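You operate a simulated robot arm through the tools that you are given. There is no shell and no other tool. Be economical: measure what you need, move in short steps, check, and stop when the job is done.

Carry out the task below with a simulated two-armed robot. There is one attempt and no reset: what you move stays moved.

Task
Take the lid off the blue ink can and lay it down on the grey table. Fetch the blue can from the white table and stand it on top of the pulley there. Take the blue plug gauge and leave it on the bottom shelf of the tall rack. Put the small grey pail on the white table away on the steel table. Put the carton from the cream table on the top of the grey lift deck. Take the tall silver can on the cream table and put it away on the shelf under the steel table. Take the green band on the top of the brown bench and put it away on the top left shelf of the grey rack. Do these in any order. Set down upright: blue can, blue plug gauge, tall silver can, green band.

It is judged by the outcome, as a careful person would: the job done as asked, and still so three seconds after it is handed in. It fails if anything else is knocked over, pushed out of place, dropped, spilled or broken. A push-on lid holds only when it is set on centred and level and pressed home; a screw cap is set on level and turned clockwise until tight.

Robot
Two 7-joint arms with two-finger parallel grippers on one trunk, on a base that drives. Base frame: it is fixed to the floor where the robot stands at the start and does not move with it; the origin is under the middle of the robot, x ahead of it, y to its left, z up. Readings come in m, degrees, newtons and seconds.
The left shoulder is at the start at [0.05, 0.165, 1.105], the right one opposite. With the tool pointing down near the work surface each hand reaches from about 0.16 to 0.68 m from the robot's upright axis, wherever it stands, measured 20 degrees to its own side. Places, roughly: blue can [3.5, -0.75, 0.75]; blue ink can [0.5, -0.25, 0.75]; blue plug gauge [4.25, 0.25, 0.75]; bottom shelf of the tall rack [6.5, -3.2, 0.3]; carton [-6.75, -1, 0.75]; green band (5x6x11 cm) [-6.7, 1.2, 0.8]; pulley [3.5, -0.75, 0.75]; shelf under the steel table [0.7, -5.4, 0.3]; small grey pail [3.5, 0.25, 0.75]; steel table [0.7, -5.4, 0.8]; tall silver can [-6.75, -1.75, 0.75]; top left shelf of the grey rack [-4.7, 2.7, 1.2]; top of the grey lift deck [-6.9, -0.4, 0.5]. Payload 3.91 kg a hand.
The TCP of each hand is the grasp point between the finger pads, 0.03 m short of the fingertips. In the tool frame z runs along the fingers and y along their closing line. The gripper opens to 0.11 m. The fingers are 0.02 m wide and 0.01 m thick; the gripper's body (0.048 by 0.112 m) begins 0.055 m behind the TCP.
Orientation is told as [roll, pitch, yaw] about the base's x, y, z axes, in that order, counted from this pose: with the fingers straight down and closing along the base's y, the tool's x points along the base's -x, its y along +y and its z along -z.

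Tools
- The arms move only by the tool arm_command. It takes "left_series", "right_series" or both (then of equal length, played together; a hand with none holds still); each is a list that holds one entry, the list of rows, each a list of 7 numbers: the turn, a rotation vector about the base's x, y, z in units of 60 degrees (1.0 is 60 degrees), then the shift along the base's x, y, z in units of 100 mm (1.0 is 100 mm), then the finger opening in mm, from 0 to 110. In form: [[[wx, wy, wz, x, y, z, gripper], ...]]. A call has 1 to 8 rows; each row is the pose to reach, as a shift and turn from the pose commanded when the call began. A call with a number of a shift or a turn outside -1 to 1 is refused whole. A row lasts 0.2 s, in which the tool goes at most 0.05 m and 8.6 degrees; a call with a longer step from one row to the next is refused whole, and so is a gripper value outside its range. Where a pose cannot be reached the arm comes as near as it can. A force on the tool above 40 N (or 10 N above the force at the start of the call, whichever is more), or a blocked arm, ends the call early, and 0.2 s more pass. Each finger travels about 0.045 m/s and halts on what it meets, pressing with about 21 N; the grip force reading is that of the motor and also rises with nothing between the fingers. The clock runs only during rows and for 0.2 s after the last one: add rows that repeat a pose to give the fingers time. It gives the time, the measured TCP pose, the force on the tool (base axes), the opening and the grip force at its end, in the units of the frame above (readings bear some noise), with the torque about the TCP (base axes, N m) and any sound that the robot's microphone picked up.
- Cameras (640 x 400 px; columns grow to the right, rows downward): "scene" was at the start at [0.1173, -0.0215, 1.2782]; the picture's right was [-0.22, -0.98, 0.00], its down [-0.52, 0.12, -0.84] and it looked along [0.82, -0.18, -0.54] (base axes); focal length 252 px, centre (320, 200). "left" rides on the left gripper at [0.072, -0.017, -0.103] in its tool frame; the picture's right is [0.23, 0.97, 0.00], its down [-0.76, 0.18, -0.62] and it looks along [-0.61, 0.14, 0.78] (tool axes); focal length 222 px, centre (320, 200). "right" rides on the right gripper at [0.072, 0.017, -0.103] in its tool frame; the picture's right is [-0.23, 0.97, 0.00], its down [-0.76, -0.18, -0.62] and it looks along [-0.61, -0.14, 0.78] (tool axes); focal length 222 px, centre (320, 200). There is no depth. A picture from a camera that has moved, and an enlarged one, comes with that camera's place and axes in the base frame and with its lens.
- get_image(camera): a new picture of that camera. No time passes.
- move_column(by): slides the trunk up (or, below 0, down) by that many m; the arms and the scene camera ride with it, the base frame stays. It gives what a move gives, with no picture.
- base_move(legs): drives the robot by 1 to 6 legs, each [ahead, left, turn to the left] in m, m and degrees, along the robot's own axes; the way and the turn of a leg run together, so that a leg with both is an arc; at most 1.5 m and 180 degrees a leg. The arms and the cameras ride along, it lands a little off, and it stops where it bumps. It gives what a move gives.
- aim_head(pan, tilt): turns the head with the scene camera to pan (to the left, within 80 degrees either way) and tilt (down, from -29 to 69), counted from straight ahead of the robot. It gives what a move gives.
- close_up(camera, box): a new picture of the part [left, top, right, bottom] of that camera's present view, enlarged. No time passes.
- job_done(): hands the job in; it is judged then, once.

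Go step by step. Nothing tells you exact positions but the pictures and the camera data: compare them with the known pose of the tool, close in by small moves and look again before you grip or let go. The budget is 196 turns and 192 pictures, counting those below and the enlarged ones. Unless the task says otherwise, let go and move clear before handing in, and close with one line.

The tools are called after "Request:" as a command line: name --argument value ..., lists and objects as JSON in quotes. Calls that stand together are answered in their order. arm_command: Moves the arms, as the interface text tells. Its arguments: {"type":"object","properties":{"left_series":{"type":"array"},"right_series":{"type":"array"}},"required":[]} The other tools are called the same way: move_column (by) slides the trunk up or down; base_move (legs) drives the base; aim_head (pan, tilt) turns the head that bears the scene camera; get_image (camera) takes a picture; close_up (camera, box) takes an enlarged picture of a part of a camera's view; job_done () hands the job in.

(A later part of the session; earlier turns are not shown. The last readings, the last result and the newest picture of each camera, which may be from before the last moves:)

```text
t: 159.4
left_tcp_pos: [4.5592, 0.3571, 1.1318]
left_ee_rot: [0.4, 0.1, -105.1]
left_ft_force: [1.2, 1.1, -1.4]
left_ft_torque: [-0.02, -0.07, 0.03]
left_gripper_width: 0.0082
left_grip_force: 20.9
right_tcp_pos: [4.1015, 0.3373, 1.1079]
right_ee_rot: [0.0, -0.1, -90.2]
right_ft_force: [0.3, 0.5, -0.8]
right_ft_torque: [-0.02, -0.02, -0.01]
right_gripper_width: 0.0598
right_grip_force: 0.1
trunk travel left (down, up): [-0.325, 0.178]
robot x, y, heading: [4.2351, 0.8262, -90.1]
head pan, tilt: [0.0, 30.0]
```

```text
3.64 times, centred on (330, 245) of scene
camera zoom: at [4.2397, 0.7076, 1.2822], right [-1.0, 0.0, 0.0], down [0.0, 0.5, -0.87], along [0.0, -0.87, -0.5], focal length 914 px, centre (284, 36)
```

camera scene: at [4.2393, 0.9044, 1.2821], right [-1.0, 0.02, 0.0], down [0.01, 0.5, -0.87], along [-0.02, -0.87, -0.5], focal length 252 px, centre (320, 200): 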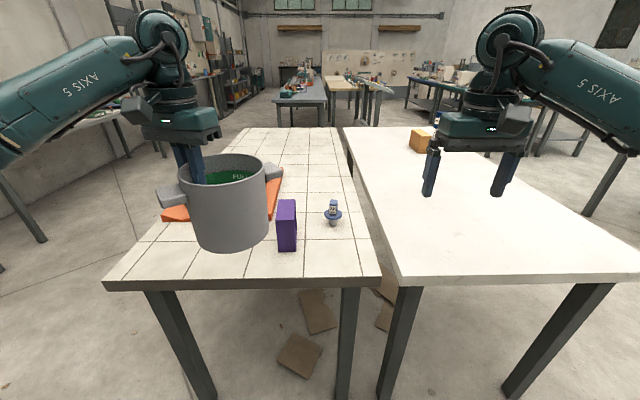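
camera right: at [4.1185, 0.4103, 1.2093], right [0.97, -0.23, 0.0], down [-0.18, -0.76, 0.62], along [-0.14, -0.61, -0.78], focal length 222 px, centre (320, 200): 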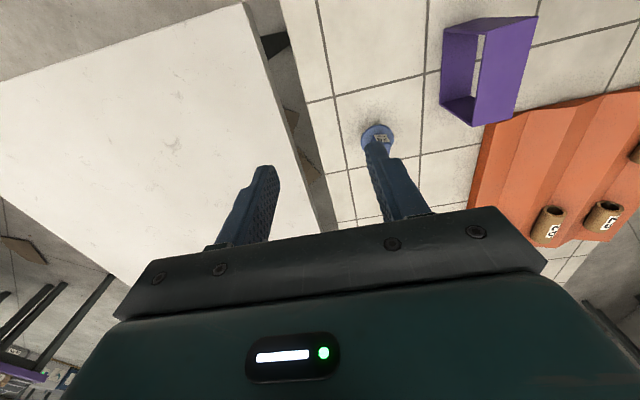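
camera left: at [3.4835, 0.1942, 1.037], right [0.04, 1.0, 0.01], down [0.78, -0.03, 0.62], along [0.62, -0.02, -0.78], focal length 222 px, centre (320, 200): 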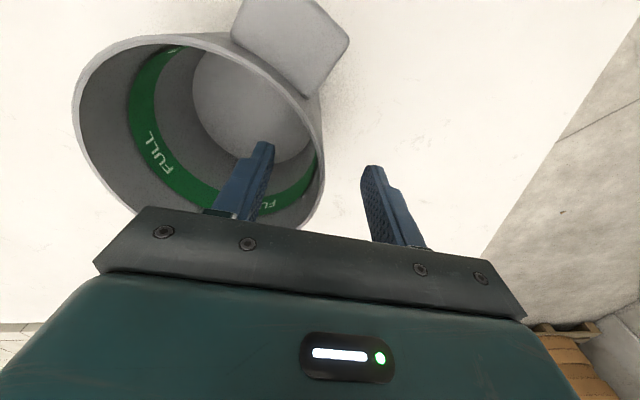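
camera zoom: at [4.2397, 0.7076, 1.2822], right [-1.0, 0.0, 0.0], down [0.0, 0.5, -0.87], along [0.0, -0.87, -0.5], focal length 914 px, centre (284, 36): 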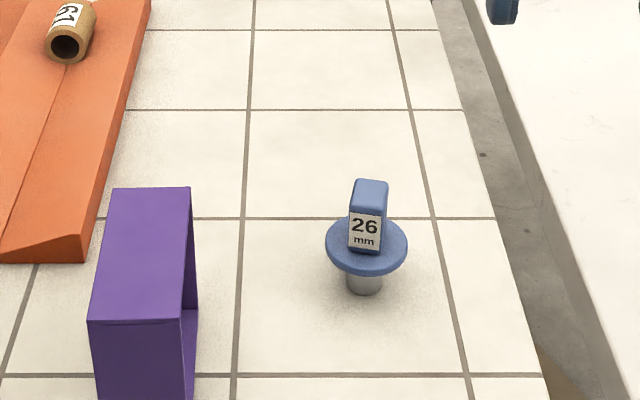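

The gauge handle is about 22 mm wide, centred at (4.182, 0.232), top about 0.897, with its flange at about 0.84. I'm moving the right hand above it.

Request:
arm_command --right_series '[[[0, 0, 0, 0.3, -0.3, 0, 60], [0, 0, 0, 0.6, -0.6, 0, 60], [0, 0, 0, 0.81, -0.9, 0, 60], [0, 0, 0, 0.81, -1.0, -0.4, 60], [0, 0, 0, 0.81, -1.0, -0.8, 60], [0, 0, 0, 0.81, -1.0, -1.0, 60]]]'

Request:
arm_command --right_series '[[[0, 0, 0, 0, -0.05, -0.4, 60], [0, 0, 0, 0, -0.05, -0.6, 60], [0, 0, 0, 0, -0.05, -0.6, 60]]]'

Request:
get_image --camera "right"

Request:
close_up --camera "scene" --box '[260, 190, 400, 300]'

```text
t: 160.8
left_tcp_pos: [4.5586, 0.3575, 1.1325]
left_ee_rot: [0.3, 0.0, -105.2]
left_ft_force: [-0.3, -0.1, -0.7]
left_ft_torque: [-0.02, -0.07, -0.03]
left_gripper_width: 0.008
left_grip_force: 20.7
right_tcp_pos: [4.1843, 0.2379, 1.0067]
right_ee_rot: [-0.1, 0.0, -90.1]
right_ft_force: [-0.4, -0.3, -0.3]
right_ft_torque: [-0.04, 0.0, 0.0]
right_gripper_width: 0.06
right_grip_force: 0.1
trunk travel left (down, up): [-0.325, 0.178]
robot x, y, heading: [4.2387, 0.8304, -89.9]
head pan, tilt: [0.0, 30.0]
```

```text
t: 161.6
left_tcp_pos: [4.5582, 0.3571, 1.1308]
left_ee_rot: [0.3, 0.0, -105.1]
left_ft_force: [0.1, -0.2, -2.5]
left_ft_torque: [-0.02, -0.13, -0.01]
left_gripper_width: 0.0082
left_grip_force: 20.6
right_tcp_pos: [4.1828, 0.2327, 0.9458]
right_ee_rot: [0.0, 0.0, -90.0]
right_ft_force: [0.3, -1.2, 0.2]
right_ft_torque: [0.0, -0.01, -0.03]
right_gripper_width: 0.0599
right_grip_force: 0.1
trunk travel left (down, up): [-0.325, 0.178]
robot x, y, heading: [4.2358, 0.8293, -90.1]
head pan, tilt: [0.0, 30.0]
```

```text
114 pictures are left
camera right: at [4.1994, 0.3053, 1.0487], right [0.97, -0.23, 0.0], down [-0.18, -0.76, 0.62], along [-0.14, -0.61, -0.78], focal length 222 px, centre (320, 200)
```

right: 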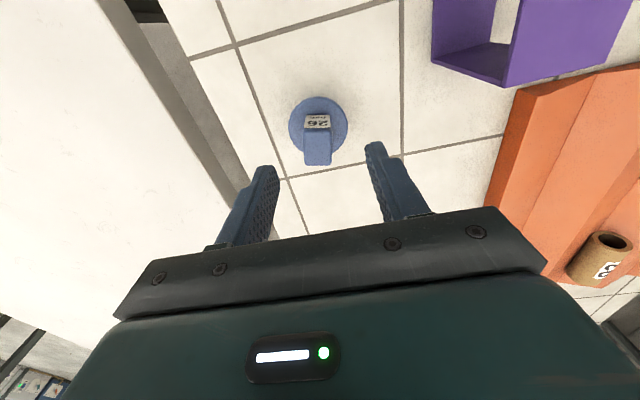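

```text
3.64 times, centred on (330, 245) of scene
camera zoom: at [4.2394, 0.7069, 1.2821], right [-1.0, 0.0, 0.0], down [0.0, 0.5, -0.87], along [0.0, -0.87, -0.5], focal length 914 px, centre (284, 36)
```

zoom: 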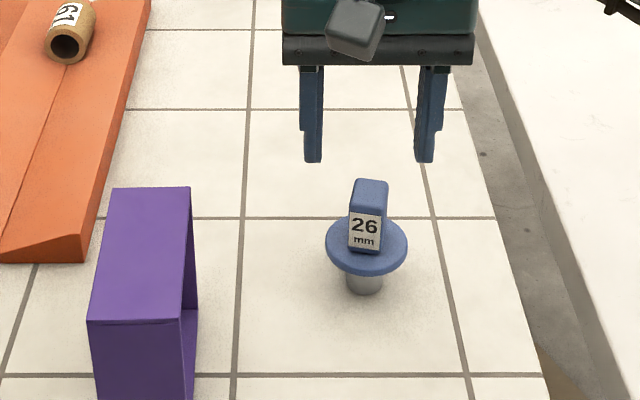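

Aligned. I'm lowering and gripping the handle.

Request:
arm_command --right_series '[[[0, 0, 0, 0, 0, -0.4, 60], [0, 0, 0, 0, 0, -0.66, 60], [0, 0, 0, 0, 0, -0.66, 12], [0, 0, 0, 0, 0, -0.66, 12], [0, 0, 0, 0, 0, -0.66, 12], [0, 0, 0, 0, 0, -0.66, 12], [0, 0, 0, 0, 0, -0.66, 12]]]'

Request:
arm_command --right_series '[[[0, 0, 0, 0, 0, 0.3, 12], [0, 0, 0, 0, 0, 0.7, 12], [0, 0, 0, 0, 0, 1.0, 12], [0, 0, 0, 0, 0, 1.0, 12]]]'

Request:
get_image --camera "right"

Request:
get_image --camera "scene"

```text
t: 163.2
left_tcp_pos: [4.5583, 0.3577, 1.131]
left_ee_rot: [0.2, 0.0, -105.2]
left_ft_force: [-0.1, -0.4, -0.4]
left_ft_torque: [-0.03, -0.11, -0.02]
left_gripper_width: 0.0079
left_grip_force: 21.2
right_tcp_pos: [4.1823, 0.2334, 0.882]
right_ee_rot: [0.0, 0.0, -90.1]
right_ft_force: [-0.7, 0.4, -0.3]
right_ft_torque: [0.02, -0.01, 0.02]
right_gripper_width: 0.0234
right_grip_force: 20.9
trunk travel left (down, up): [-0.325, 0.178]
robot x, y, heading: [4.2397, 0.8288, -90.0]
head pan, tilt: [0.0, 30.0]
```

```text
t: 164.2
left_tcp_pos: [4.5579, 0.3582, 1.132]
left_ee_rot: [0.3, 0.0, -105.1]
left_ft_force: [-0.5, -0.3, -0.8]
left_ft_torque: [-0.06, -0.07, -0.01]
left_gripper_width: 0.0078
left_grip_force: 20.9
right_tcp_pos: [4.1846, 0.2323, 0.9818]
right_ee_rot: [0.0, -0.1, -90.1]
right_ft_force: [-0.2, -0.2, -1.0]
right_ft_torque: [0.03, 0.01, 0.05]
right_gripper_width: 0.0239
right_grip_force: 21.1
trunk travel left (down, up): [-0.325, 0.178]
robot x, y, heading: [4.2377, 0.8299, -90.0]
head pan, tilt: [0.0, 30.0]
```

```text
112 pictures are left
camera right: at [4.2, 0.3045, 1.0833], right [0.97, -0.23, 0.0], down [-0.18, -0.76, 0.62], along [-0.14, -0.61, -0.78], focal length 222 px, centre (320, 200)
```

right: 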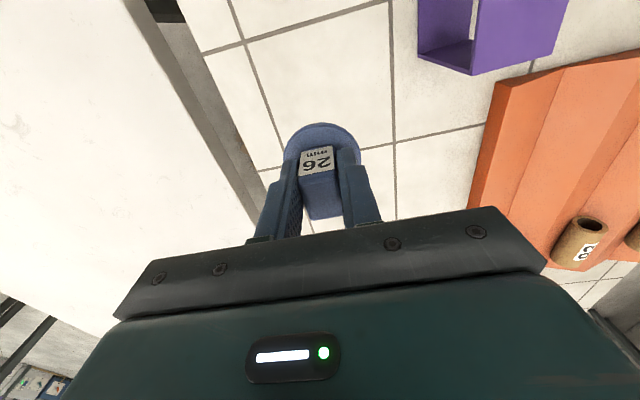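

```text
111 pictures are left
camera scene: at [4.2394, 0.7067, 1.2821], right [-1.0, 0.0, 0.0], down [0.0, 0.5, -0.87], along [0.0, -0.87, -0.5], focal length 252 px, centre (320, 200)
```

scene: 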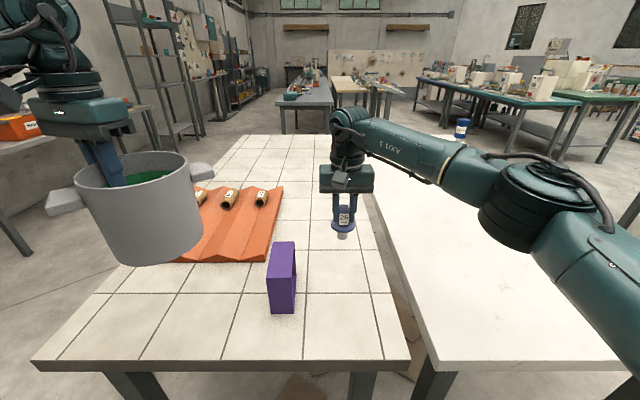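

The gauge is held. I'm raising it and looking toward the tall rack to plan the route.

Request:
arm_command --right_series '[[[0, 0, 0, 0, 0.4, 0.3, 12], [0, 0, 0, -0.3, 0.7, 0.6, 12], [0, 0, 0, -0.6, 1.0, 0.9, 12], [0, 0, 0, -0.7, 1.0, 1.0, 12]]]'

Request:
aim_head --pan 45 --tilt 12

Request:
get_image --camera "scene"

Request:
aim_head --pan 15 --tilt 12

Request:
get_image --camera "scene"

```text
refused: row 2 steps farther than a row can; nothing moved
```

```text
t: 165.3
left_tcp_pos: [4.5576, 0.3573, 1.1316]
left_ee_rot: [0.3, -0.1, -105.2]
left_ft_force: [0.4, 0.5, -1.0]
left_ft_torque: [-0.03, -0.04, 0.0]
left_gripper_width: 0.008
left_grip_force: 21.0
right_tcp_pos: [4.1835, 0.2337, 0.9818]
right_ee_rot: [-0.1, 0.0, -90.1]
right_ft_force: [0.4, 0.3, -0.9]
right_ft_torque: [0.01, -0.01, 0.0]
right_gripper_width: 0.0235
right_grip_force: 21.2
trunk travel left (down, up): [-0.325, 0.178]
robot x, y, heading: [4.2382, 0.8353, -90.3]
head pan, tilt: [45.0, 12.0]
```

```text
110 pictures are left
camera scene: at [4.3053, 0.7311, 1.3112], right [-0.71, -0.71, 0.0], down [-0.15, 0.15, -0.98], along [0.69, -0.69, -0.21], focal length 252 px, centre (320, 200)
```

scene: 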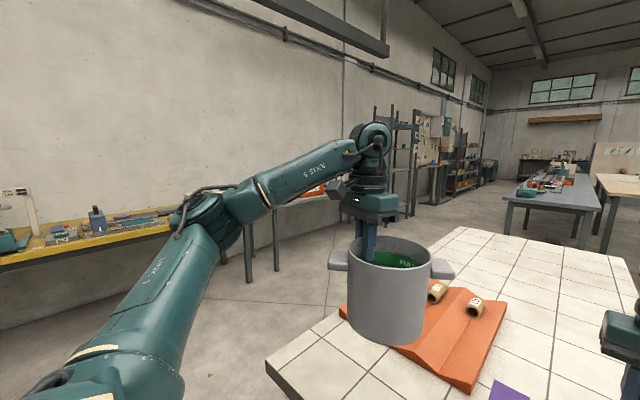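

```text
t: 166.2
left_tcp_pos: [4.5583, 0.3575, 1.1331]
left_ee_rot: [0.3, 0.0, -105.1]
left_ft_force: [-0.4, 1.3, -0.4]
left_ft_torque: [-0.03, -0.09, 0.01]
left_gripper_width: 0.008
left_grip_force: 21.2
right_tcp_pos: [4.1842, 0.233, 0.9816]
right_ee_rot: [-0.1, 0.0, -90.1]
right_ft_force: [0.2, 0.5, -0.1]
right_ft_torque: [0.01, -0.02, -0.02]
right_gripper_width: 0.0232
right_grip_force: 20.9
trunk travel left (down, up): [-0.325, 0.178]
robot x, y, heading: [4.2361, 0.827, -90.1]
head pan, tilt: [15.0, 12.0]
```

```text
109 pictures are left
camera scene: at [4.2636, 0.7072, 1.3112], right [-0.97, -0.26, 0.0], down [-0.05, 0.2, -0.98], along [0.25, -0.94, -0.21], focal length 252 px, centre (320, 200)
```

scene: 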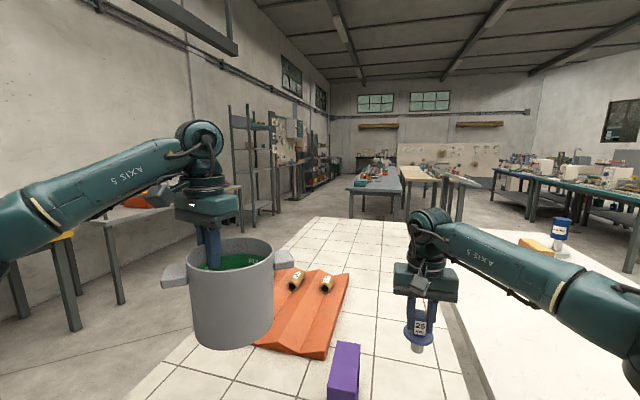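

Route: back off, go left into the corridor at x≈5.5, forward to y≈-3.1, then face the rack at x≈6.3. First I'm retracting the gauge hand.

Request:
arm_command --right_series '[[[0, 0, 0, 0, 0.3, 0.3, 12], [0, 0, 0, -0.2, 0.55, 0.6, 12], [0, 0, 0, -0.4, 0.8, 0.9, 12], [0, 0, 0, -0.6, 1.0, 1.0, 12], [0, 0, 0, -0.8, 1.0, 1.0, 12]]]'

Request:
base_move --legs '[[-0.25, 0, 0], [0, 1.28, 0], [1.5, 0, 0], [1.5, 0, 0], [1.1, 0, 0], [0, 0, 90]]'

Request:
aim_head --pan 0 --tilt 25

Request:
get_image --camera "scene"

```text
t: 167.4
left_tcp_pos: [4.5585, 0.3574, 1.1326]
left_ee_rot: [0.3, 0.0, -105.0]
left_ft_force: [0.1, -0.8, -1.3]
left_ft_torque: [-0.02, -0.09, -0.05]
left_gripper_width: 0.0079
left_grip_force: 20.8
right_tcp_pos: [4.1025, 0.333, 1.0803]
right_ee_rot: [0.0, 0.0, -90.1]
right_ft_force: [0.7, 1.0, -0.3]
right_ft_torque: [0.0, 0.03, -0.01]
right_gripper_width: 0.0237
right_grip_force: 21.5
trunk travel left (down, up): [-0.325, 0.178]
robot x, y, heading: [4.235, 0.8263, -90.1]
head pan, tilt: [15.0, 12.0]
```

```text
t: 203.4
left_tcp_pos: [5.9361, -2.6961, 1.1315]
left_ee_rot: [0.3, 0.0, -14.4]
left_ft_force: [-0.4, 0.6, -1.8]
left_ft_torque: [0.08, -0.03, 0.04]
left_gripper_width: 0.0075
left_grip_force: 20.9
right_tcp_pos: [5.9656, -3.15, 1.0794]
right_ee_rot: [0.0, 0.1, 0.7]
right_ft_force: [-0.1, -0.7, -1.2]
right_ft_torque: [-0.01, -0.01, 0.02]
right_gripper_width: 0.0237
right_grip_force: 20.3
trunk travel left (down, up): [-0.325, 0.178]
robot x, y, heading: [5.4658, -3.0215, 0.7]
head pan, tilt: [15.0, 12.0]
```

```text
t: 204.2
left_tcp_pos: [5.9353, -2.6944, 1.1313]
left_ee_rot: [0.4, 0.1, -14.4]
left_ft_force: [0.7, -0.5, -2.0]
left_ft_torque: [0.08, -0.05, -0.03]
left_gripper_width: 0.0074
left_grip_force: 21.0
right_tcp_pos: [5.9672, -3.1491, 1.0797]
right_ee_rot: [0.0, 0.0, 0.6]
right_ft_force: [-0.1, 0.3, -0.9]
right_ft_torque: [0.0, 0.01, -0.01]
right_gripper_width: 0.0235
right_grip_force: 20.9
trunk travel left (down, up): [-0.325, 0.178]
robot x, y, heading: [5.4685, -3.0248, 0.4]
head pan, tilt: [0.0, 25.0]
```

```text
108 pictures are left
camera scene: at [5.5911, -3.0218, 1.2902], right [0.01, -1.0, 0.0], down [-0.42, -0.01, -0.91], along [0.91, 0.01, -0.42], focal length 252 px, centre (320, 200)
```

scene: 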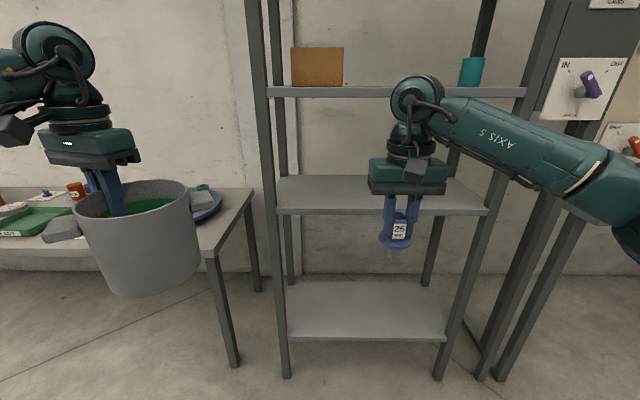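

I can see the rack: bottom shelf front edge at x≈6.33, spanning y≈-2.9 to -3.55, with the next shelf at z≈0.9. I'm retracting and raising the pail, then lowering the trunk to reach low with the gauge.

Request:
arm_command --left_series '[[[0, 0, 0, -0.3, 0.1, 0.3, 0], [0, 0, 0, -0.6, 0.2, 0.55, 0], [0, 0, 0, -0.9, 0.3, 0.8, 0], [0, 0, 0, -1.0, 0.4, 1.0, 0], [0, 0, 0, -1.0, 0.6, 1.0, 0]]]'

Request:
arm_command --left_series '[[[0, 0, 0, -0.2, 0.2, 0.3, 0], [0, 0, 0, -0.4, 0.4, 0.6, 0], [0, 0, 0, -0.5, 0.5, 0.9, 0], [0, 0, 0, -0.5, 0.6, 1.0, 0], [0, 0, 0, -0.5, 0.6, 1.0, 0]]]'

Request:
move_column --by -0.3

Request:
arm_command --right_series '[[[0, 0, 0, 0, 0, -0.4, 12], [0, 0, 0, 0, 0, -0.8, 12], [0, 0, 0, 0, 0, -1.0, 12]]]'

Request:
arm_command --right_series '[[[0, 0, 0, 0, 0, -0.4, 12], [0, 0, 0, 0, 0, -0.8, 12], [0, 0, 0, 0, 0, -1.0, 12]]]'

Request:
get_image --camera "scene"

```text
t: 205.4
left_tcp_pos: [5.835, -2.6351, 1.23]
left_ee_rot: [0.2, 0.0, -14.4]
left_ft_force: [-0.3, 0.8, -1.5]
left_ft_torque: [0.07, 0.0, -0.01]
left_gripper_width: 0.007
left_grip_force: 20.9
right_tcp_pos: [5.9655, -3.1494, 1.0804]
right_ee_rot: [0.0, 0.1, 0.6]
right_ft_force: [-0.4, -0.2, -0.8]
right_ft_torque: [0.0, -0.02, 0.0]
right_gripper_width: 0.0233
right_grip_force: 21.2
trunk travel left (down, up): [-0.325, 0.178]
robot x, y, heading: [5.4683, -3.0203, 0.7]
head pan, tilt: [0.0, 25.0]
```

```text
t: 206.6
left_tcp_pos: [5.8193, -2.6436, 1.2541]
left_ee_rot: [0.2, 0.0, -14.3]
left_ft_force: [-0.4, 0.1, -0.5]
left_ft_torque: [0.06, -0.04, 0.02]
left_gripper_width: 0.0071
left_grip_force: 20.9
left hand out of reach, approached as far as the arm can: row 1, 2, 3, 4, 5
right_tcp_pos: [5.9646, -3.1503, 1.0794]
right_ee_rot: [-0.1, 0.0, 0.6]
right_ft_force: [-1.2, -0.3, -0.5]
right_ft_torque: [0.01, 0.03, 0.0]
right_gripper_width: 0.0236
right_grip_force: 20.3
trunk travel left (down, up): [-0.325, 0.178]
robot x, y, heading: [5.4697, -3.0178, 0.7]
head pan, tilt: [0.0, 25.0]
```

```text
t: 209.6
left_tcp_pos: [5.8184, -2.6424, 0.9548]
left_ee_rot: [0.4, -0.2, -14.2]
left_ft_force: [-0.4, -0.4, -1.4]
left_ft_torque: [0.07, -0.04, 0.0]
left_gripper_width: 0.0072
left_grip_force: 21.3
right_tcp_pos: [5.9662, -3.1497, 0.7811]
right_ee_rot: [0.0, -0.1, 0.6]
right_ft_force: [-0.2, 0.2, -1.3]
right_ft_torque: [0.01, 0.02, 0.02]
right_gripper_width: 0.0235
right_grip_force: 21.1
trunk travel left (down, up): [-0.025, 0.478]
robot x, y, heading: [5.4716, -3.0243, 0.6]
head pan, tilt: [0.0, 25.0]
```

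```text
t: 210.4
left_tcp_pos: [5.8194, -2.643, 0.9538]
left_ee_rot: [0.3, -0.1, -14.2]
left_ft_force: [0.1, -1.3, -0.7]
left_ft_torque: [0.08, -0.03, 0.01]
left_gripper_width: 0.0069
left_grip_force: 20.9
right_tcp_pos: [5.9657, -3.1516, 0.6793]
right_ee_rot: [0.1, 0.0, 0.7]
right_ft_force: [0.0, 0.7, -0.5]
right_ft_torque: [0.0, -0.01, 0.02]
right_gripper_width: 0.0236
right_grip_force: 21.1
trunk travel left (down, up): [-0.025, 0.478]
robot x, y, heading: [5.4687, -3.0195, 0.5]
head pan, tilt: [0.0, 25.0]
```

```text
t: 211.2
left_tcp_pos: [5.8186, -2.6429, 0.9544]
left_ee_rot: [0.2, -0.1, -14.1]
left_ft_force: [-0.5, -0.6, -1.8]
left_ft_torque: [0.08, -0.04, -0.02]
left_gripper_width: 0.007
left_grip_force: 21.1
right_tcp_pos: [5.9652, -3.151, 0.5787]
right_ee_rot: [0.0, -0.1, 0.6]
right_ft_force: [-0.1, -0.3, -1.5]
right_ft_torque: [0.03, 0.0, -0.01]
right_gripper_width: 0.0236
right_grip_force: 21.2
trunk travel left (down, up): [-0.025, 0.478]
robot x, y, heading: [5.4685, -3.0233, 0.3]
head pan, tilt: [0.0, 25.0]
```

```text
107 pictures are left
camera scene: at [5.5911, -3.0219, 0.9901], right [0.01, -1.0, 0.0], down [-0.42, 0.0, -0.91], along [0.91, 0.01, -0.42], focal length 252 px, centre (320, 200)
```

scene: 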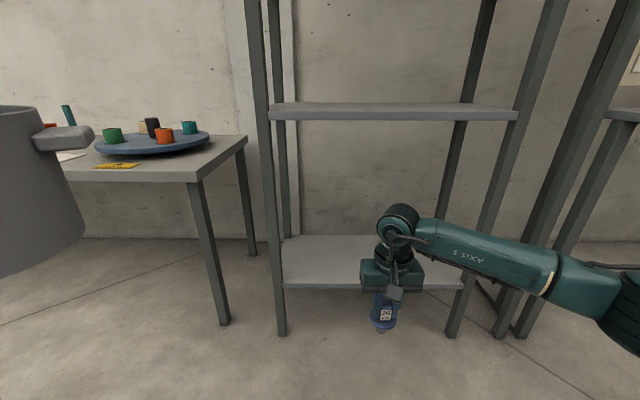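

The pail bottom clears the neighbouring bench. I'm driving forward to bring the gauge over the shelf.

Request:
base_move --legs '[[0.3, 0, 0]]'

Request:
get_image --camera "scene"

```text
t: 213.2
left_tcp_pos: [6.1208, -2.6401, 0.9534]
left_ee_rot: [0.3, -0.1, -14.3]
left_ft_force: [0.2, -1.2, -1.9]
left_ft_torque: [0.05, -0.06, -0.02]
left_gripper_width: 0.0071
left_grip_force: 20.3
right_tcp_pos: [6.2652, -3.1475, 0.581]
right_ee_rot: [0.0, 0.0, 0.5]
right_ft_force: [-0.2, -0.4, -2.3]
right_ft_torque: [-0.01, -0.03, 0.01]
right_gripper_width: 0.0238
right_grip_force: 20.5
trunk travel left (down, up): [-0.025, 0.478]
robot x, y, heading: [5.7687, -3.0168, 0.6]
head pan, tilt: [0.0, 25.0]
```

```text
106 pictures are left
camera scene: at [5.8918, -3.0189, 0.9901], right [0.01, -1.0, 0.0], down [-0.42, 0.0, -0.91], along [0.91, 0.01, -0.42], focal length 252 px, centre (320, 200)
```

scene: 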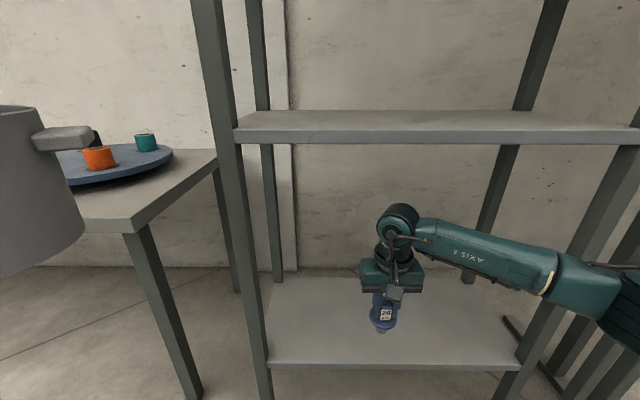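

The shelf surface is at z≈0.30 with its front edge at x≈6.33. I'm driving 0.08 m further and extending the arm to x≈6.44.

Request:
base_move --legs '[[0.08, 0, 0]]'

Request:
arm_command --right_series '[[[0, 0, 0, 0.4, -0.1, -0.2, 12], [0, 0, 0, 0.8, -0.2, -0.4, 12], [0, 0, 0, 1.0, -0.2, -0.8, 12], [0, 0, 0, 1.0, -0.2, -1.0, 12], [0, 0, 0, 1.0, -0.2, -1.0, 12]]]'

Request:
get_image --camera "scene"

```text
t: 214.3
left_tcp_pos: [6.1999, -2.6395, 0.9542]
left_ee_rot: [0.3, -0.1, -14.3]
left_ft_force: [1.0, 0.1, -1.7]
left_ft_torque: [0.08, -0.03, 0.0]
left_gripper_width: 0.0069
left_grip_force: 20.5
right_tcp_pos: [6.3456, -3.1459, 0.58]
right_ee_rot: [-0.1, 0.1, 0.5]
right_ft_force: [0.2, 0.8, 0.0]
right_ft_torque: [-0.03, 0.01, 0.02]
right_gripper_width: 0.0238
right_grip_force: 21.6
trunk travel left (down, up): [-0.025, 0.478]
robot x, y, heading: [5.8506, -3.0145, 0.4]
head pan, tilt: [0.0, 25.0]
```

```text
t: 215.5
left_tcp_pos: [6.2007, -2.6386, 0.954]
left_ee_rot: [0.2, -0.1, -14.4]
left_ft_force: [0.0, -0.3, -1.3]
left_ft_torque: [0.07, -0.03, 0.01]
left_gripper_width: 0.0067
left_grip_force: 21.1
right_tcp_pos: [6.4455, -3.1681, 0.4797]
right_ee_rot: [0.0, 0.0, 0.6]
right_ft_force: [-0.6, -0.1, -0.5]
right_ft_torque: [0.03, 0.03, -0.02]
right_gripper_width: 0.0236
right_grip_force: 20.8
trunk travel left (down, up): [-0.025, 0.478]
robot x, y, heading: [5.8493, -3.0153, 0.6]
head pan, tilt: [0.0, 25.0]
```

```text
105 pictures are left
camera scene: at [5.9713, -3.0181, 0.9901], right [0.01, -1.0, 0.0], down [-0.42, 0.0, -0.91], along [0.91, 0.01, -0.42], focal length 252 px, centre (320, 200)
```

scene: 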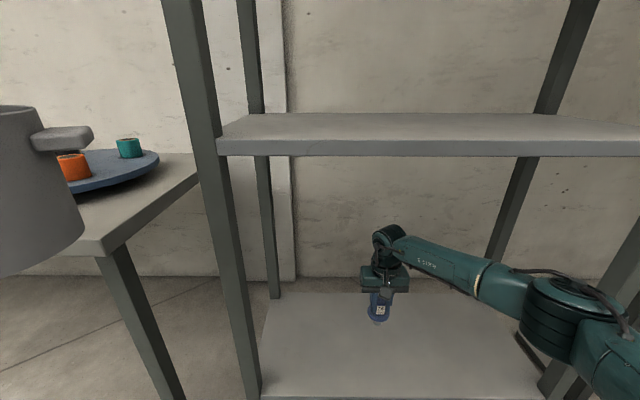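

Lowering the gauge to the shelf, slowly at the end.

Request:
arm_command --right_series '[[[0, 0, 0, 0, 0, -0.4, 12], [0, 0, 0, 0, 0, -0.8, 12], [0, 0, 0, 0, 0, -0.95, 12], [0, 0, 0, 0, 0, -0.98, 12], [0, 0, 0, 0, 0, -1.0, 12]]]'

Request:
close_up --camera "scene" --box '[320, 240, 440, 340]'

```text
t: 216.7
left_tcp_pos: [6.1999, -2.6377, 0.9554]
left_ee_rot: [0.4, -0.2, -14.3]
left_ft_force: [-0.4, 0.3, -1.5]
left_ft_torque: [0.08, -0.02, 0.02]
left_gripper_width: 0.0071
left_grip_force: 21.7
right_tcp_pos: [6.4458, -3.1666, 0.3828]
right_ee_rot: [0.0, -0.1, 0.6]
right_ft_force: [-0.4, -0.9, 4.8]
right_ft_torque: [-0.07, 0.08, 0.0]
right_gripper_width: 0.0233
right_grip_force: 20.7
trunk travel left (down, up): [-0.025, 0.478]
robot x, y, heading: [5.8488, -3.0164, 0.5]
head pan, tilt: [0.0, 25.0]
```

```text
4.00 times, centred on (380, 290) of scene
camera zoom: at [5.9708, -3.018, 0.9903], right [0.01, -1.0, 0.0], down [-0.42, 0.0, -0.91], along [0.91, 0.01, -0.42], focal length 1006 px, centre (80, -160)
```

zoom: 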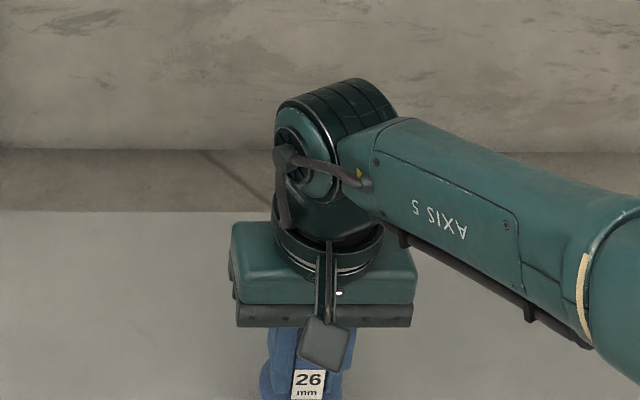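

Contact. I'm releasing gently and rising, then verifying.

Request:
arm_command --right_series '[[[0, 0, 0, 0, 0, 0, 26], [0, 0, 0, 0, 0, 0, 32], [0, 0, 0, 0, 0, 0, 45], [0, 0, 0, 0, 0, 0, 60], [0, 0, 0, 0, 0, 0, 60], [0, 0, 0, 0, 0, 0.4, 60], [0, 0, 0, 0, 0, 0.8, 60], [0, 0, 0, 0, 0, 1.0, 60]]]'

Request:
arm_command --right_series '[[[0, 0, 0, -0.4, 0, 0.1, 60], [0, 0, 0, -0.8, 0, 0.3, 60], [0, 0, 0, -1.0, 0, 0.6, 60], [0, 0, 0, -1.0, 0.0, 1.0, 60]]]'

Request:
get_image --camera "scene"

Request:
get_image --camera "right"

```text
t: 218.5
left_tcp_pos: [6.2001, -2.6394, 0.9545]
left_ee_rot: [0.3, -0.1, -14.3]
left_ft_force: [-0.5, 0.9, -1.3]
left_ft_torque: [0.08, -0.03, 0.0]
left_gripper_width: 0.0069
left_grip_force: 20.8
right_tcp_pos: [6.4465, -3.1666, 0.4812]
right_ee_rot: [-0.1, 0.0, 0.5]
right_ft_force: [0.3, 0.0, 0.3]
right_ft_torque: [-0.02, 0.02, 0.01]
right_gripper_width: 0.0598
right_grip_force: 0.0
trunk travel left (down, up): [-0.025, 0.478]
robot x, y, heading: [5.8446, -3.0168, 0.8]
head pan, tilt: [0.0, 25.0]
```

```text
t: 219.5
left_tcp_pos: [6.1997, -2.6393, 0.9541]
left_ee_rot: [0.4, -0.1, -14.3]
left_ft_force: [-0.1, 0.0, -1.8]
left_ft_torque: [0.08, -0.02, 0.0]
left_gripper_width: 0.0067
left_grip_force: 21.0
right_tcp_pos: [6.3458, -3.1675, 0.5806]
right_ee_rot: [0.0, 0.0, 0.5]
right_ft_force: [0.0, -0.7, 0.2]
right_ft_torque: [-0.01, 0.0, -0.01]
right_gripper_width: 0.06
right_grip_force: 0.1
trunk travel left (down, up): [-0.025, 0.478]
robot x, y, heading: [5.8517, -3.0188, 0.5]
head pan, tilt: [0.0, 25.0]
```

```text
103 pictures are left
camera scene: at [5.9712, -3.0181, 0.9901], right [0.01, -1.0, 0.0], down [-0.42, 0.0, -0.91], along [0.91, 0.01, -0.42], focal length 252 px, centre (320, 200)
```

scene: 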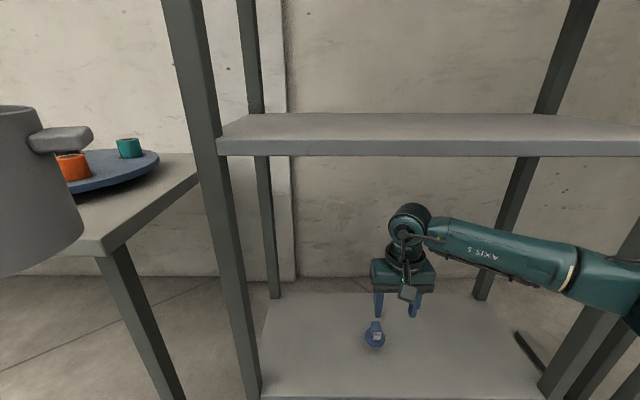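

```text
102 pictures are left
camera right: at [6.2725, -3.152, 0.6825], right [0.22, 0.98, 0.0], down [0.76, -0.17, 0.62], along [0.61, -0.14, -0.78], focal length 222 px, centre (320, 200)
```

right: 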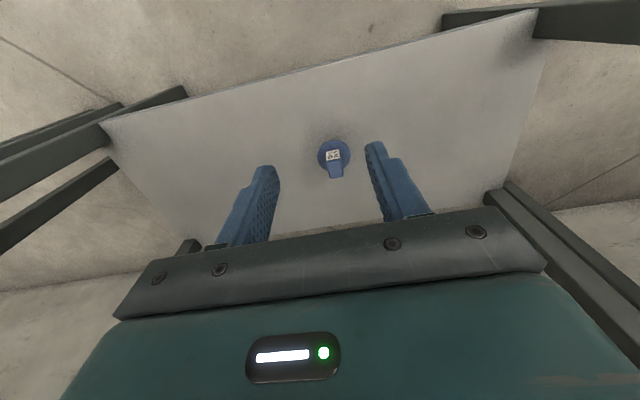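

The gauge is standing on the bottom shelf. I'm backing away, raising the trunk and surveying towards the steel table.

Request:
base_move --legs '[[-0.5, 0, 0]]'

Request:
move_column --by 0.3

Request:
base_move --legs '[[0, 0.3, -90], [0, 0, -60]]'

Request:
aim_head --pan 0 --tilt 15

Request:
get_image --camera "scene"

```text
t: 222.4
left_tcp_pos: [5.6973, -2.6452, 0.9543]
left_ee_rot: [0.3, -0.1, -14.0]
left_ft_force: [-0.7, -0.1, -1.6]
left_ft_torque: [0.05, -0.03, 0.0]
left_gripper_width: 0.0068
left_grip_force: 20.8
right_tcp_pos: [5.8452, -3.1715, 0.5802]
right_ee_rot: [0.0, 0.0, 0.7]
right_ft_force: [0.4, -0.6, 0.5]
right_ft_torque: [0.02, 0.01, 0.0]
right_gripper_width: 0.0597
right_grip_force: 0.0
trunk travel left (down, up): [-0.025, 0.478]
robot x, y, heading: [5.3485, -3.0216, 0.7]
head pan, tilt: [0.0, 25.0]
```

```text
t: 225.4
left_tcp_pos: [5.697, -2.6439, 1.2544]
left_ee_rot: [0.2, -0.1, -14.1]
left_ft_force: [0.3, -0.8, -1.0]
left_ft_torque: [0.03, -0.01, -0.01]
left_gripper_width: 0.0063
left_grip_force: 21.6
right_tcp_pos: [5.8458, -3.1712, 0.8797]
right_ee_rot: [-0.1, 0.0, 0.7]
right_ft_force: [-0.4, -0.8, -0.5]
right_ft_torque: [0.0, -0.02, 0.04]
right_gripper_width: 0.0601
right_grip_force: 0.1
trunk travel left (down, up): [-0.325, 0.178]
robot x, y, heading: [5.3472, -3.0228, 0.5]
head pan, tilt: [0.0, 25.0]
```

```text
t: 232.3
left_tcp_pos: [5.4242, -3.3325, 1.2541]
left_ee_rot: [0.3, 0.0, -163.9]
left_ft_force: [0.1, 0.2, -1.5]
left_ft_torque: [-0.08, 0.0, 0.0]
left_gripper_width: 0.0024
left_grip_force: 21.2
right_tcp_pos: [5.0312, -2.9517, 0.8807]
right_ee_rot: [0.0, 0.0, -149.1]
right_ft_force: [0.6, 0.0, -0.4]
right_ft_torque: [0.0, -0.01, 0.0]
right_gripper_width: 0.06
right_grip_force: 0.0
trunk travel left (down, up): [-0.325, 0.178]
robot x, y, heading: [5.5338, -2.8301, -149.2]
head pan, tilt: [0.0, 25.0]
cut short: leg 1
```

```text
t: 233.0
left_tcp_pos: [5.4228, -3.3334, 1.254]
left_ee_rot: [0.4, -0.1, -163.9]
left_ft_force: [0.4, 0.0, -2.0]
left_ft_torque: [-0.07, 0.03, 0.01]
left_gripper_width: 0.0025
left_grip_force: 21.0
right_tcp_pos: [5.0289, -2.9503, 0.88]
right_ee_rot: [0.0, 0.0, -149.0]
right_ft_force: [-0.6, 0.5, 0.6]
right_ft_torque: [0.01, 0.01, 0.0]
right_gripper_width: 0.0598
right_grip_force: 0.1
trunk travel left (down, up): [-0.325, 0.178]
robot x, y, heading: [5.5346, -2.8283, -149.0]
head pan, tilt: [0.0, 15.0]
```

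```text
101 pictures are left
camera scene: at [5.4304, -2.8948, 1.3063], right [-0.51, 0.86, 0.0], down [0.22, 0.13, -0.97], along [-0.83, -0.5, -0.26], focal length 252 px, centre (320, 200)
```

scene: 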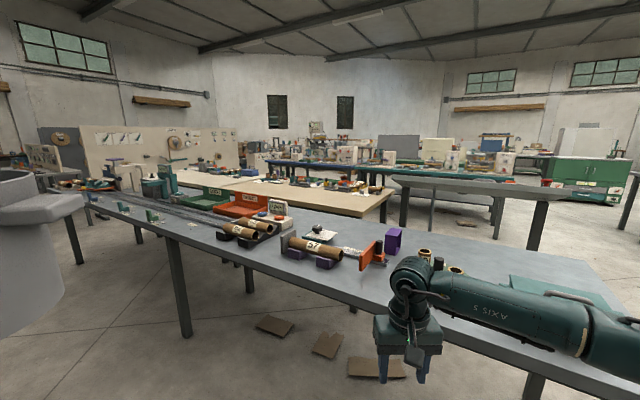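

A leg was cut short and the pail grip width dropped to 2.4 mm. I'm checking the pail and surroundings right away.

Request:
get_image --camera "left"

Request:
aim_head --pan 65 --tilt 20

Request:
get_image --camera "scene"

```text
100 pictures are left
camera left: at [5.4886, -3.2953, 1.3584], right [0.49, -0.87, 0.0], down [-0.68, -0.38, 0.63], along [-0.54, -0.31, -0.78], focal length 222 px, centre (320, 200)
```

left: 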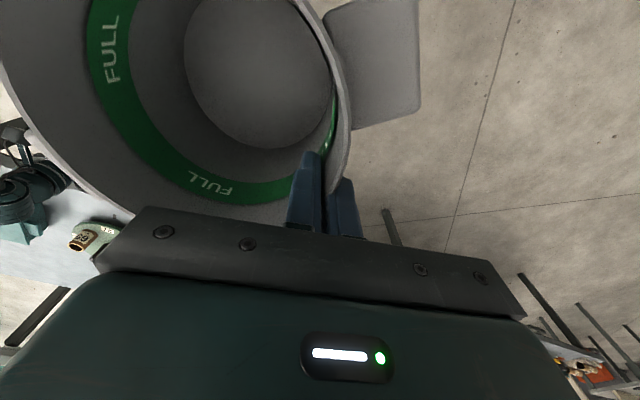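

```text
t: 234.4
left_tcp_pos: [5.4228, -3.3326, 1.2535]
left_ee_rot: [0.3, -0.1, -163.8]
left_ft_force: [0.2, -0.6, -1.8]
left_ft_torque: [-0.04, 0.01, 0.03]
left_gripper_width: 0.0028
left_grip_force: 20.9
right_tcp_pos: [5.0306, -2.9528, 0.8803]
right_ee_rot: [0.0, 0.0, -149.1]
right_ft_force: [-0.3, -0.4, 0.0]
right_ft_torque: [-0.02, 0.0, 0.02]
right_gripper_width: 0.0598
right_grip_force: 0.0
trunk travel left (down, up): [-0.325, 0.178]
robot x, y, heading: [5.5335, -2.8316, -148.9]
head pan, tilt: [65.0, 20.0]
```

```text
99 pictures are left
camera scene: at [5.5201, -2.9394, 1.2982], right [-0.99, -0.1, 0.0], down [-0.04, 0.34, -0.94], along [0.1, -0.93, -0.34], focal length 252 px, centre (320, 200)
```

scene: 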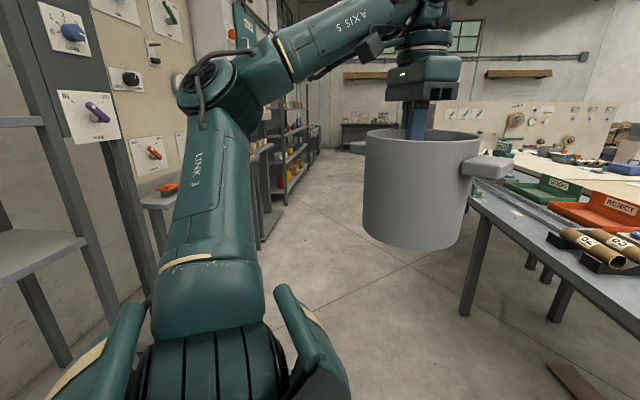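

The pail still hangs level. I'm turning to face -x, then driving along the y≈-1.72 corridor to the aisle at x≈-0.3 and turning south.

Request:
arm_command --right_series '[[[0, 0, 0, 0, 0, 0.4, 60], [0, 0, 0, 0, 0, 0.8, 60], [0, 0, 0, 0, 0, 1.0, 60], [0, 0, 0, 0, 0, 1.0, 60]]]'

Request:
base_move --legs '[[0, 0, -31], [0, -1.1, 0]]'

Request:
base_move --legs '[[1.5, 0, 0], [1.5, 0, 0], [1.5, 0, 0], [1.3, 0, 0]]'

Request:
base_move --legs '[[0, 0, 45], [0, 0, 45]]'

Request:
aim_head --pan 0 --tilt 15

Request:
get_image --camera "scene"

```text
t: 235.4
left_tcp_pos: [5.4226, -3.3331, 1.2536]
left_ee_rot: [0.2, -0.1, -163.9]
left_ft_force: [-0.9, 0.1, -1.4]
left_ft_torque: [-0.09, 0.01, 0.01]
left_gripper_width: 0.003
left_grip_force: 21.4
right_tcp_pos: [5.0283, -2.9525, 0.9805]
right_ee_rot: [0.0, 0.0, -149.1]
right_ft_force: [-0.3, -0.8, 0.2]
right_ft_torque: [0.01, 0.01, 0.0]
right_gripper_width: 0.0601
right_grip_force: 0.0
trunk travel left (down, up): [-0.325, 0.178]
robot x, y, heading: [5.5369, -2.8306, -149.2]
head pan, tilt: [65.0, 20.0]
```

```text
t: 246.8
left_tcp_pos: [5.1797, -2.1099, 1.2537]
left_ee_rot: [0.2, -0.2, 164.9]
left_ft_force: [0.0, 0.3, -0.9]
left_ft_torque: [-0.06, 0.05, 0.01]
left_gripper_width: 0.0026
left_grip_force: 21.5
right_tcp_pos: [5.0377, -1.5802, 0.9798]
right_ee_rot: [0.0, 0.0, 179.7]
right_ft_force: [0.3, 0.0, -0.5]
right_ft_torque: [0.03, -0.03, 0.0]
right_gripper_width: 0.0602
right_grip_force: 0.1
trunk travel left (down, up): [-0.325, 0.178]
robot x, y, heading: [5.5384, -1.7352, 179.6]
head pan, tilt: [65.0, 20.0]
```

```text
t: 274.5
left_tcp_pos: [-0.6559, -2.014, 1.2532]
left_ee_rot: [0.3, -0.1, 163.3]
left_ft_force: [0.0, 0.3, -0.6]
left_ft_torque: [-0.1, 0.05, -0.02]
left_gripper_width: 0.0027
left_grip_force: 21.1
right_tcp_pos: [-0.7805, -1.4792, 0.9802]
right_ee_rot: [-0.1, 0.0, 178.1]
right_ft_force: [0.6, 0.7, -0.5]
right_ft_torque: [-0.01, -0.01, 0.01]
right_gripper_width: 0.0603
right_grip_force: 0.1
trunk travel left (down, up): [-0.325, 0.178]
robot x, y, heading: [-0.2892, -1.6488, 178.3]
head pan, tilt: [65.0, 20.0]
```

```text
t: 279.0
left_tcp_pos: [0.0698, -2.0209, 1.2546]
left_ee_rot: [0.4, -0.1, -107.2]
left_ft_force: [-0.6, 0.1, -1.0]
left_ft_torque: [-0.01, -0.07, 0.02]
left_gripper_width: 0.0026
left_grip_force: 20.8
right_tcp_pos: [-0.4649, -2.1409, 0.9802]
right_ee_rot: [-0.1, 0.0, -92.4]
right_ft_force: [0.2, 0.1, 0.6]
right_ft_torque: [0.0, 0.0, -0.04]
right_gripper_width: 0.06
right_grip_force: 0.0
trunk travel left (down, up): [-0.325, 0.178]
robot x, y, heading: [-0.2895, -1.6501, -92.4]
head pan, tilt: [65.0, 20.0]
```

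```text
t: 280.4
left_tcp_pos: [0.0687, -2.0207, 1.2544]
left_ee_rot: [0.3, -0.1, -107.2]
left_ft_force: [-0.1, 1.2, -0.7]
left_ft_torque: [-0.06, -0.04, 0.02]
left_gripper_width: 0.0025
left_grip_force: 20.4
right_tcp_pos: [-0.4655, -2.1417, 0.9815]
right_ee_rot: [0.0, 0.0, -92.5]
right_ft_force: [1.1, 0.2, 0.3]
right_ft_torque: [-0.01, 0.0, -0.01]
right_gripper_width: 0.06
right_grip_force: 0.1
trunk travel left (down, up): [-0.325, 0.178]
robot x, y, heading: [-0.2885, -1.6494, -92.3]
head pan, tilt: [0.0, 15.0]
```

```text
98 pictures are left
camera scene: at [-0.2939, -1.7757, 1.3063], right [-1.0, 0.04, 0.0], down [0.01, 0.26, -0.97], along [-0.04, -0.97, -0.26], focal length 252 px, centre (320, 200)
```

scene: 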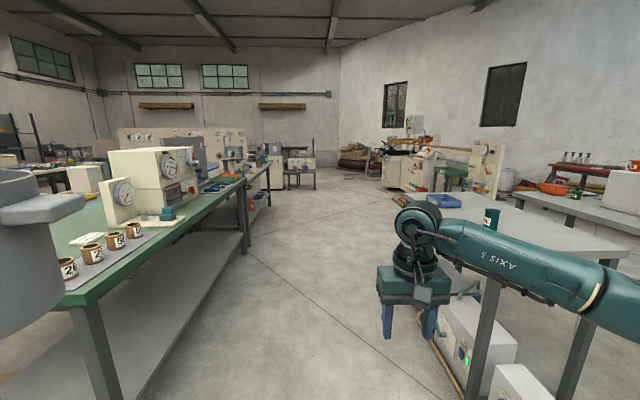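

I'm zooming in on the second bench on the left, where the steel table should be.

Request:
close_up --camera "scene" --box '[170, 120, 330, 230]'

```text
3.64 times, centred on (250, 175) of scene
camera zoom: at [-0.2939, -1.7757, 1.3063], right [-1.0, 0.04, 0.0], down [0.01, 0.26, -0.97], along [-0.04, -0.97, -0.26], focal length 914 px, centre (574, 291)
```

zoom: 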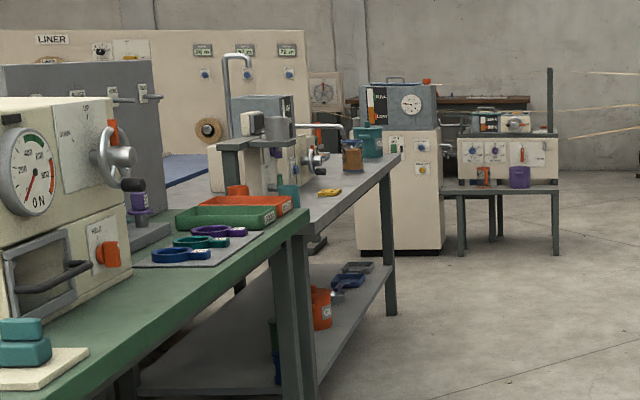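

The steel table's edge is at x≈0.4, between y≈-4.75 and -6.2. I'm driving down the aisle and turning to face it.

Request:
base_move --legs '[[0, 0, 2.3], [1.5, 0, 0], [1.5, 0, 0], [0.7, 0, 0], [0, 0, 45], [0, 0, 45]]'

Request:
aim_head --pan 0 --tilt 30

Request:
get_image --camera "scene"

```text
t: 302.7
left_tcp_pos: [0.0839, -4.9686, 1.2541]
left_ee_rot: [0.4, 0.0, -14.3]
left_ft_force: [-0.5, -0.8, -1.6]
left_ft_torque: [0.07, -0.07, 0.01]
left_gripper_width: 0.0026
left_grip_force: 21.3
right_tcp_pos: [0.2297, -5.4968, 0.9806]
right_ee_rot: [0.0, 0.1, 0.4]
right_ft_force: [0.0, 0.2, -0.1]
right_ft_torque: [-0.04, -0.01, 0.02]
right_gripper_width: 0.0601
right_grip_force: 0.1
trunk travel left (down, up): [-0.325, 0.178]
robot x, y, heading: [-0.2691, -5.3429, 0.5]
head pan, tilt: [0.0, 15.0]
```

```text
t: 303.5
left_tcp_pos: [0.0838, -4.9692, 1.2538]
left_ee_rot: [0.2, -0.1, -14.4]
left_ft_force: [0.2, -0.4, -1.1]
left_ft_torque: [0.04, -0.04, 0.01]
left_gripper_width: 0.0025
left_grip_force: 21.0
right_tcp_pos: [0.2326, -5.4963, 0.9802]
right_ee_rot: [0.0, -0.1, 0.4]
right_ft_force: [0.5, -0.2, 0.5]
right_ft_torque: [-0.02, 0.01, 0.03]
right_gripper_width: 0.0601
right_grip_force: 0.1
trunk travel left (down, up): [-0.325, 0.178]
robot x, y, heading: [-0.2682, -5.345, 0.2]
head pan, tilt: [0.0, 30.0]
```

```text
96 pictures are left
camera scene: at [-0.147, -5.3466, 1.2822], right [0.01, -1.0, 0.0], down [-0.5, 0.0, -0.87], along [0.87, 0.01, -0.5], focal length 252 px, centre (320, 200)
```

scene: 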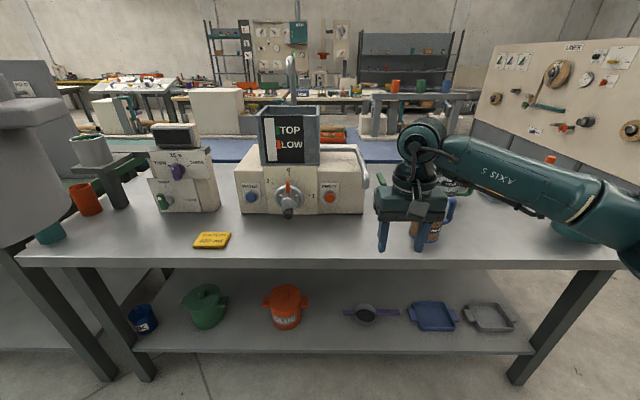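

The steel table top has a clear area in front of the machine, around (0.46, -5.25). I'm driving closer and bringing the pail over it.

Request:
base_move --legs '[[0.2, 0, 0]]'

Request:
arm_command --left_series '[[[0, 0, 0, 0, -0.4, 0, 0], [0, 0, 0, 0, -0.8, 0, 0], [0, 0, 0, 0.1, -1.0, -0.2, 0], [0, 0, 0, 0.2, -1.0, -0.6, 0], [0, 0, 0, 0.3, -1.0, -1.0, 0]]]'

Request:
arm_command --left_series '[[[0, 0, 0, 0.3, -0.4, 0, 0], [0, 0, 0, 0.6, -0.8, 0, 0], [0, 0, 0, 0.9, -1.0, -0.3, 0], [0, 0, 0, 1.0, -1.0, -0.7, 0], [0, 0, 0, 1.0, -1.0, -1.0, 0], [0, 0, 0, 1.0, -1.0, -1.0, 0]]]'

Request:
get_image --camera "scene"

Request:
get_image --camera "left"

```text
t: 305.1
left_tcp_pos: [0.2834, -4.9667, 1.2541]
left_ee_rot: [0.3, -0.1, -14.4]
left_ft_force: [0.1, 0.2, -1.3]
left_ft_torque: [0.08, -0.04, 0.0]
left_gripper_width: 0.0025
left_grip_force: 21.0
right_tcp_pos: [0.4306, -5.4962, 0.9797]
right_ee_rot: [-0.1, -0.1, 0.4]
right_ft_force: [-0.5, 0.2, 0.8]
right_ft_torque: [0.0, -0.02, 0.01]
right_gripper_width: 0.06
right_grip_force: 0.1
trunk travel left (down, up): [-0.325, 0.178]
robot x, y, heading: [-0.0684, -5.3417, 0.3]
head pan, tilt: [0.0, 30.0]
```

```text
t: 306.3
left_tcp_pos: [0.3148, -5.0669, 1.1529]
left_ee_rot: [0.3, -0.2, -14.3]
left_ft_force: [0.1, -0.3, -1.1]
left_ft_torque: [0.06, -0.04, 0.04]
left_gripper_width: 0.0022
left_grip_force: 21.3
right_tcp_pos: [0.43, -5.4958, 0.9792]
right_ee_rot: [0.0, 0.0, 0.4]
right_ft_force: [-0.1, -1.2, 0.2]
right_ft_torque: [-0.02, -0.01, -0.02]
right_gripper_width: 0.0599
right_grip_force: 0.0
trunk travel left (down, up): [-0.325, 0.178]
robot x, y, heading: [-0.0672, -5.3469, 0.5]
head pan, tilt: [0.0, 30.0]
```

```text
t: 307.7
left_tcp_pos: [0.4115, -5.1658, 1.0533]
left_ee_rot: [0.3, -0.2, -14.4]
left_ft_force: [-0.1, 0.2, -0.5]
left_ft_torque: [0.08, -0.07, 0.0]
left_gripper_width: 0.0027
left_grip_force: 20.8
right_tcp_pos: [0.4301, -5.4946, 0.9801]
right_ee_rot: [-0.1, 0.0, 0.4]
right_ft_force: [0.1, 0.6, 0.4]
right_ft_torque: [0.0, -0.01, -0.02]
right_gripper_width: 0.0599
right_grip_force: 0.0
trunk travel left (down, up): [-0.325, 0.178]
robot x, y, heading: [-0.073, -5.3404, 0.4]
head pan, tilt: [0.0, 30.0]
```

```text
95 pictures are left
camera scene: at [0.0517, -5.3452, 1.2822], right [0.01, -1.0, 0.0], down [-0.5, 0.0, -0.87], along [0.87, 0.01, -0.5], focal length 252 px, centre (320, 200)
```

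scene: 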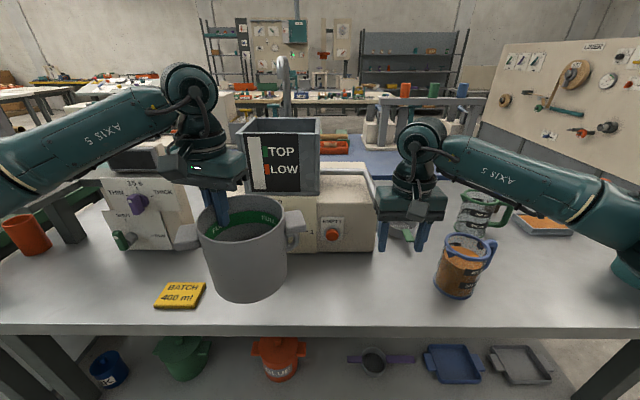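

```text
94 pictures are left
camera left: at [0.3375, -5.1646, 1.1576], right [0.02, 1.0, 0.0], down [0.78, -0.02, 0.63], along [0.63, -0.01, -0.78], focal length 222 px, centre (320, 200)
```

left: 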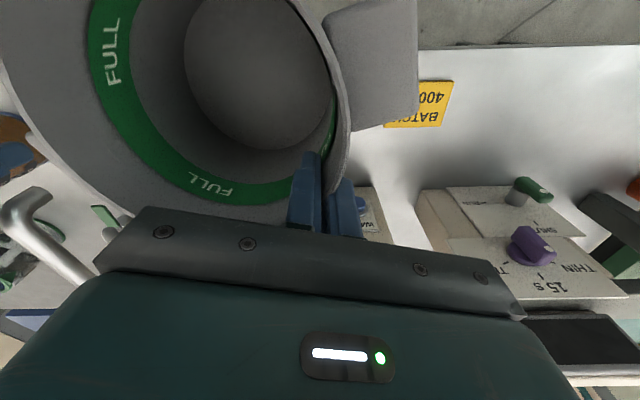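

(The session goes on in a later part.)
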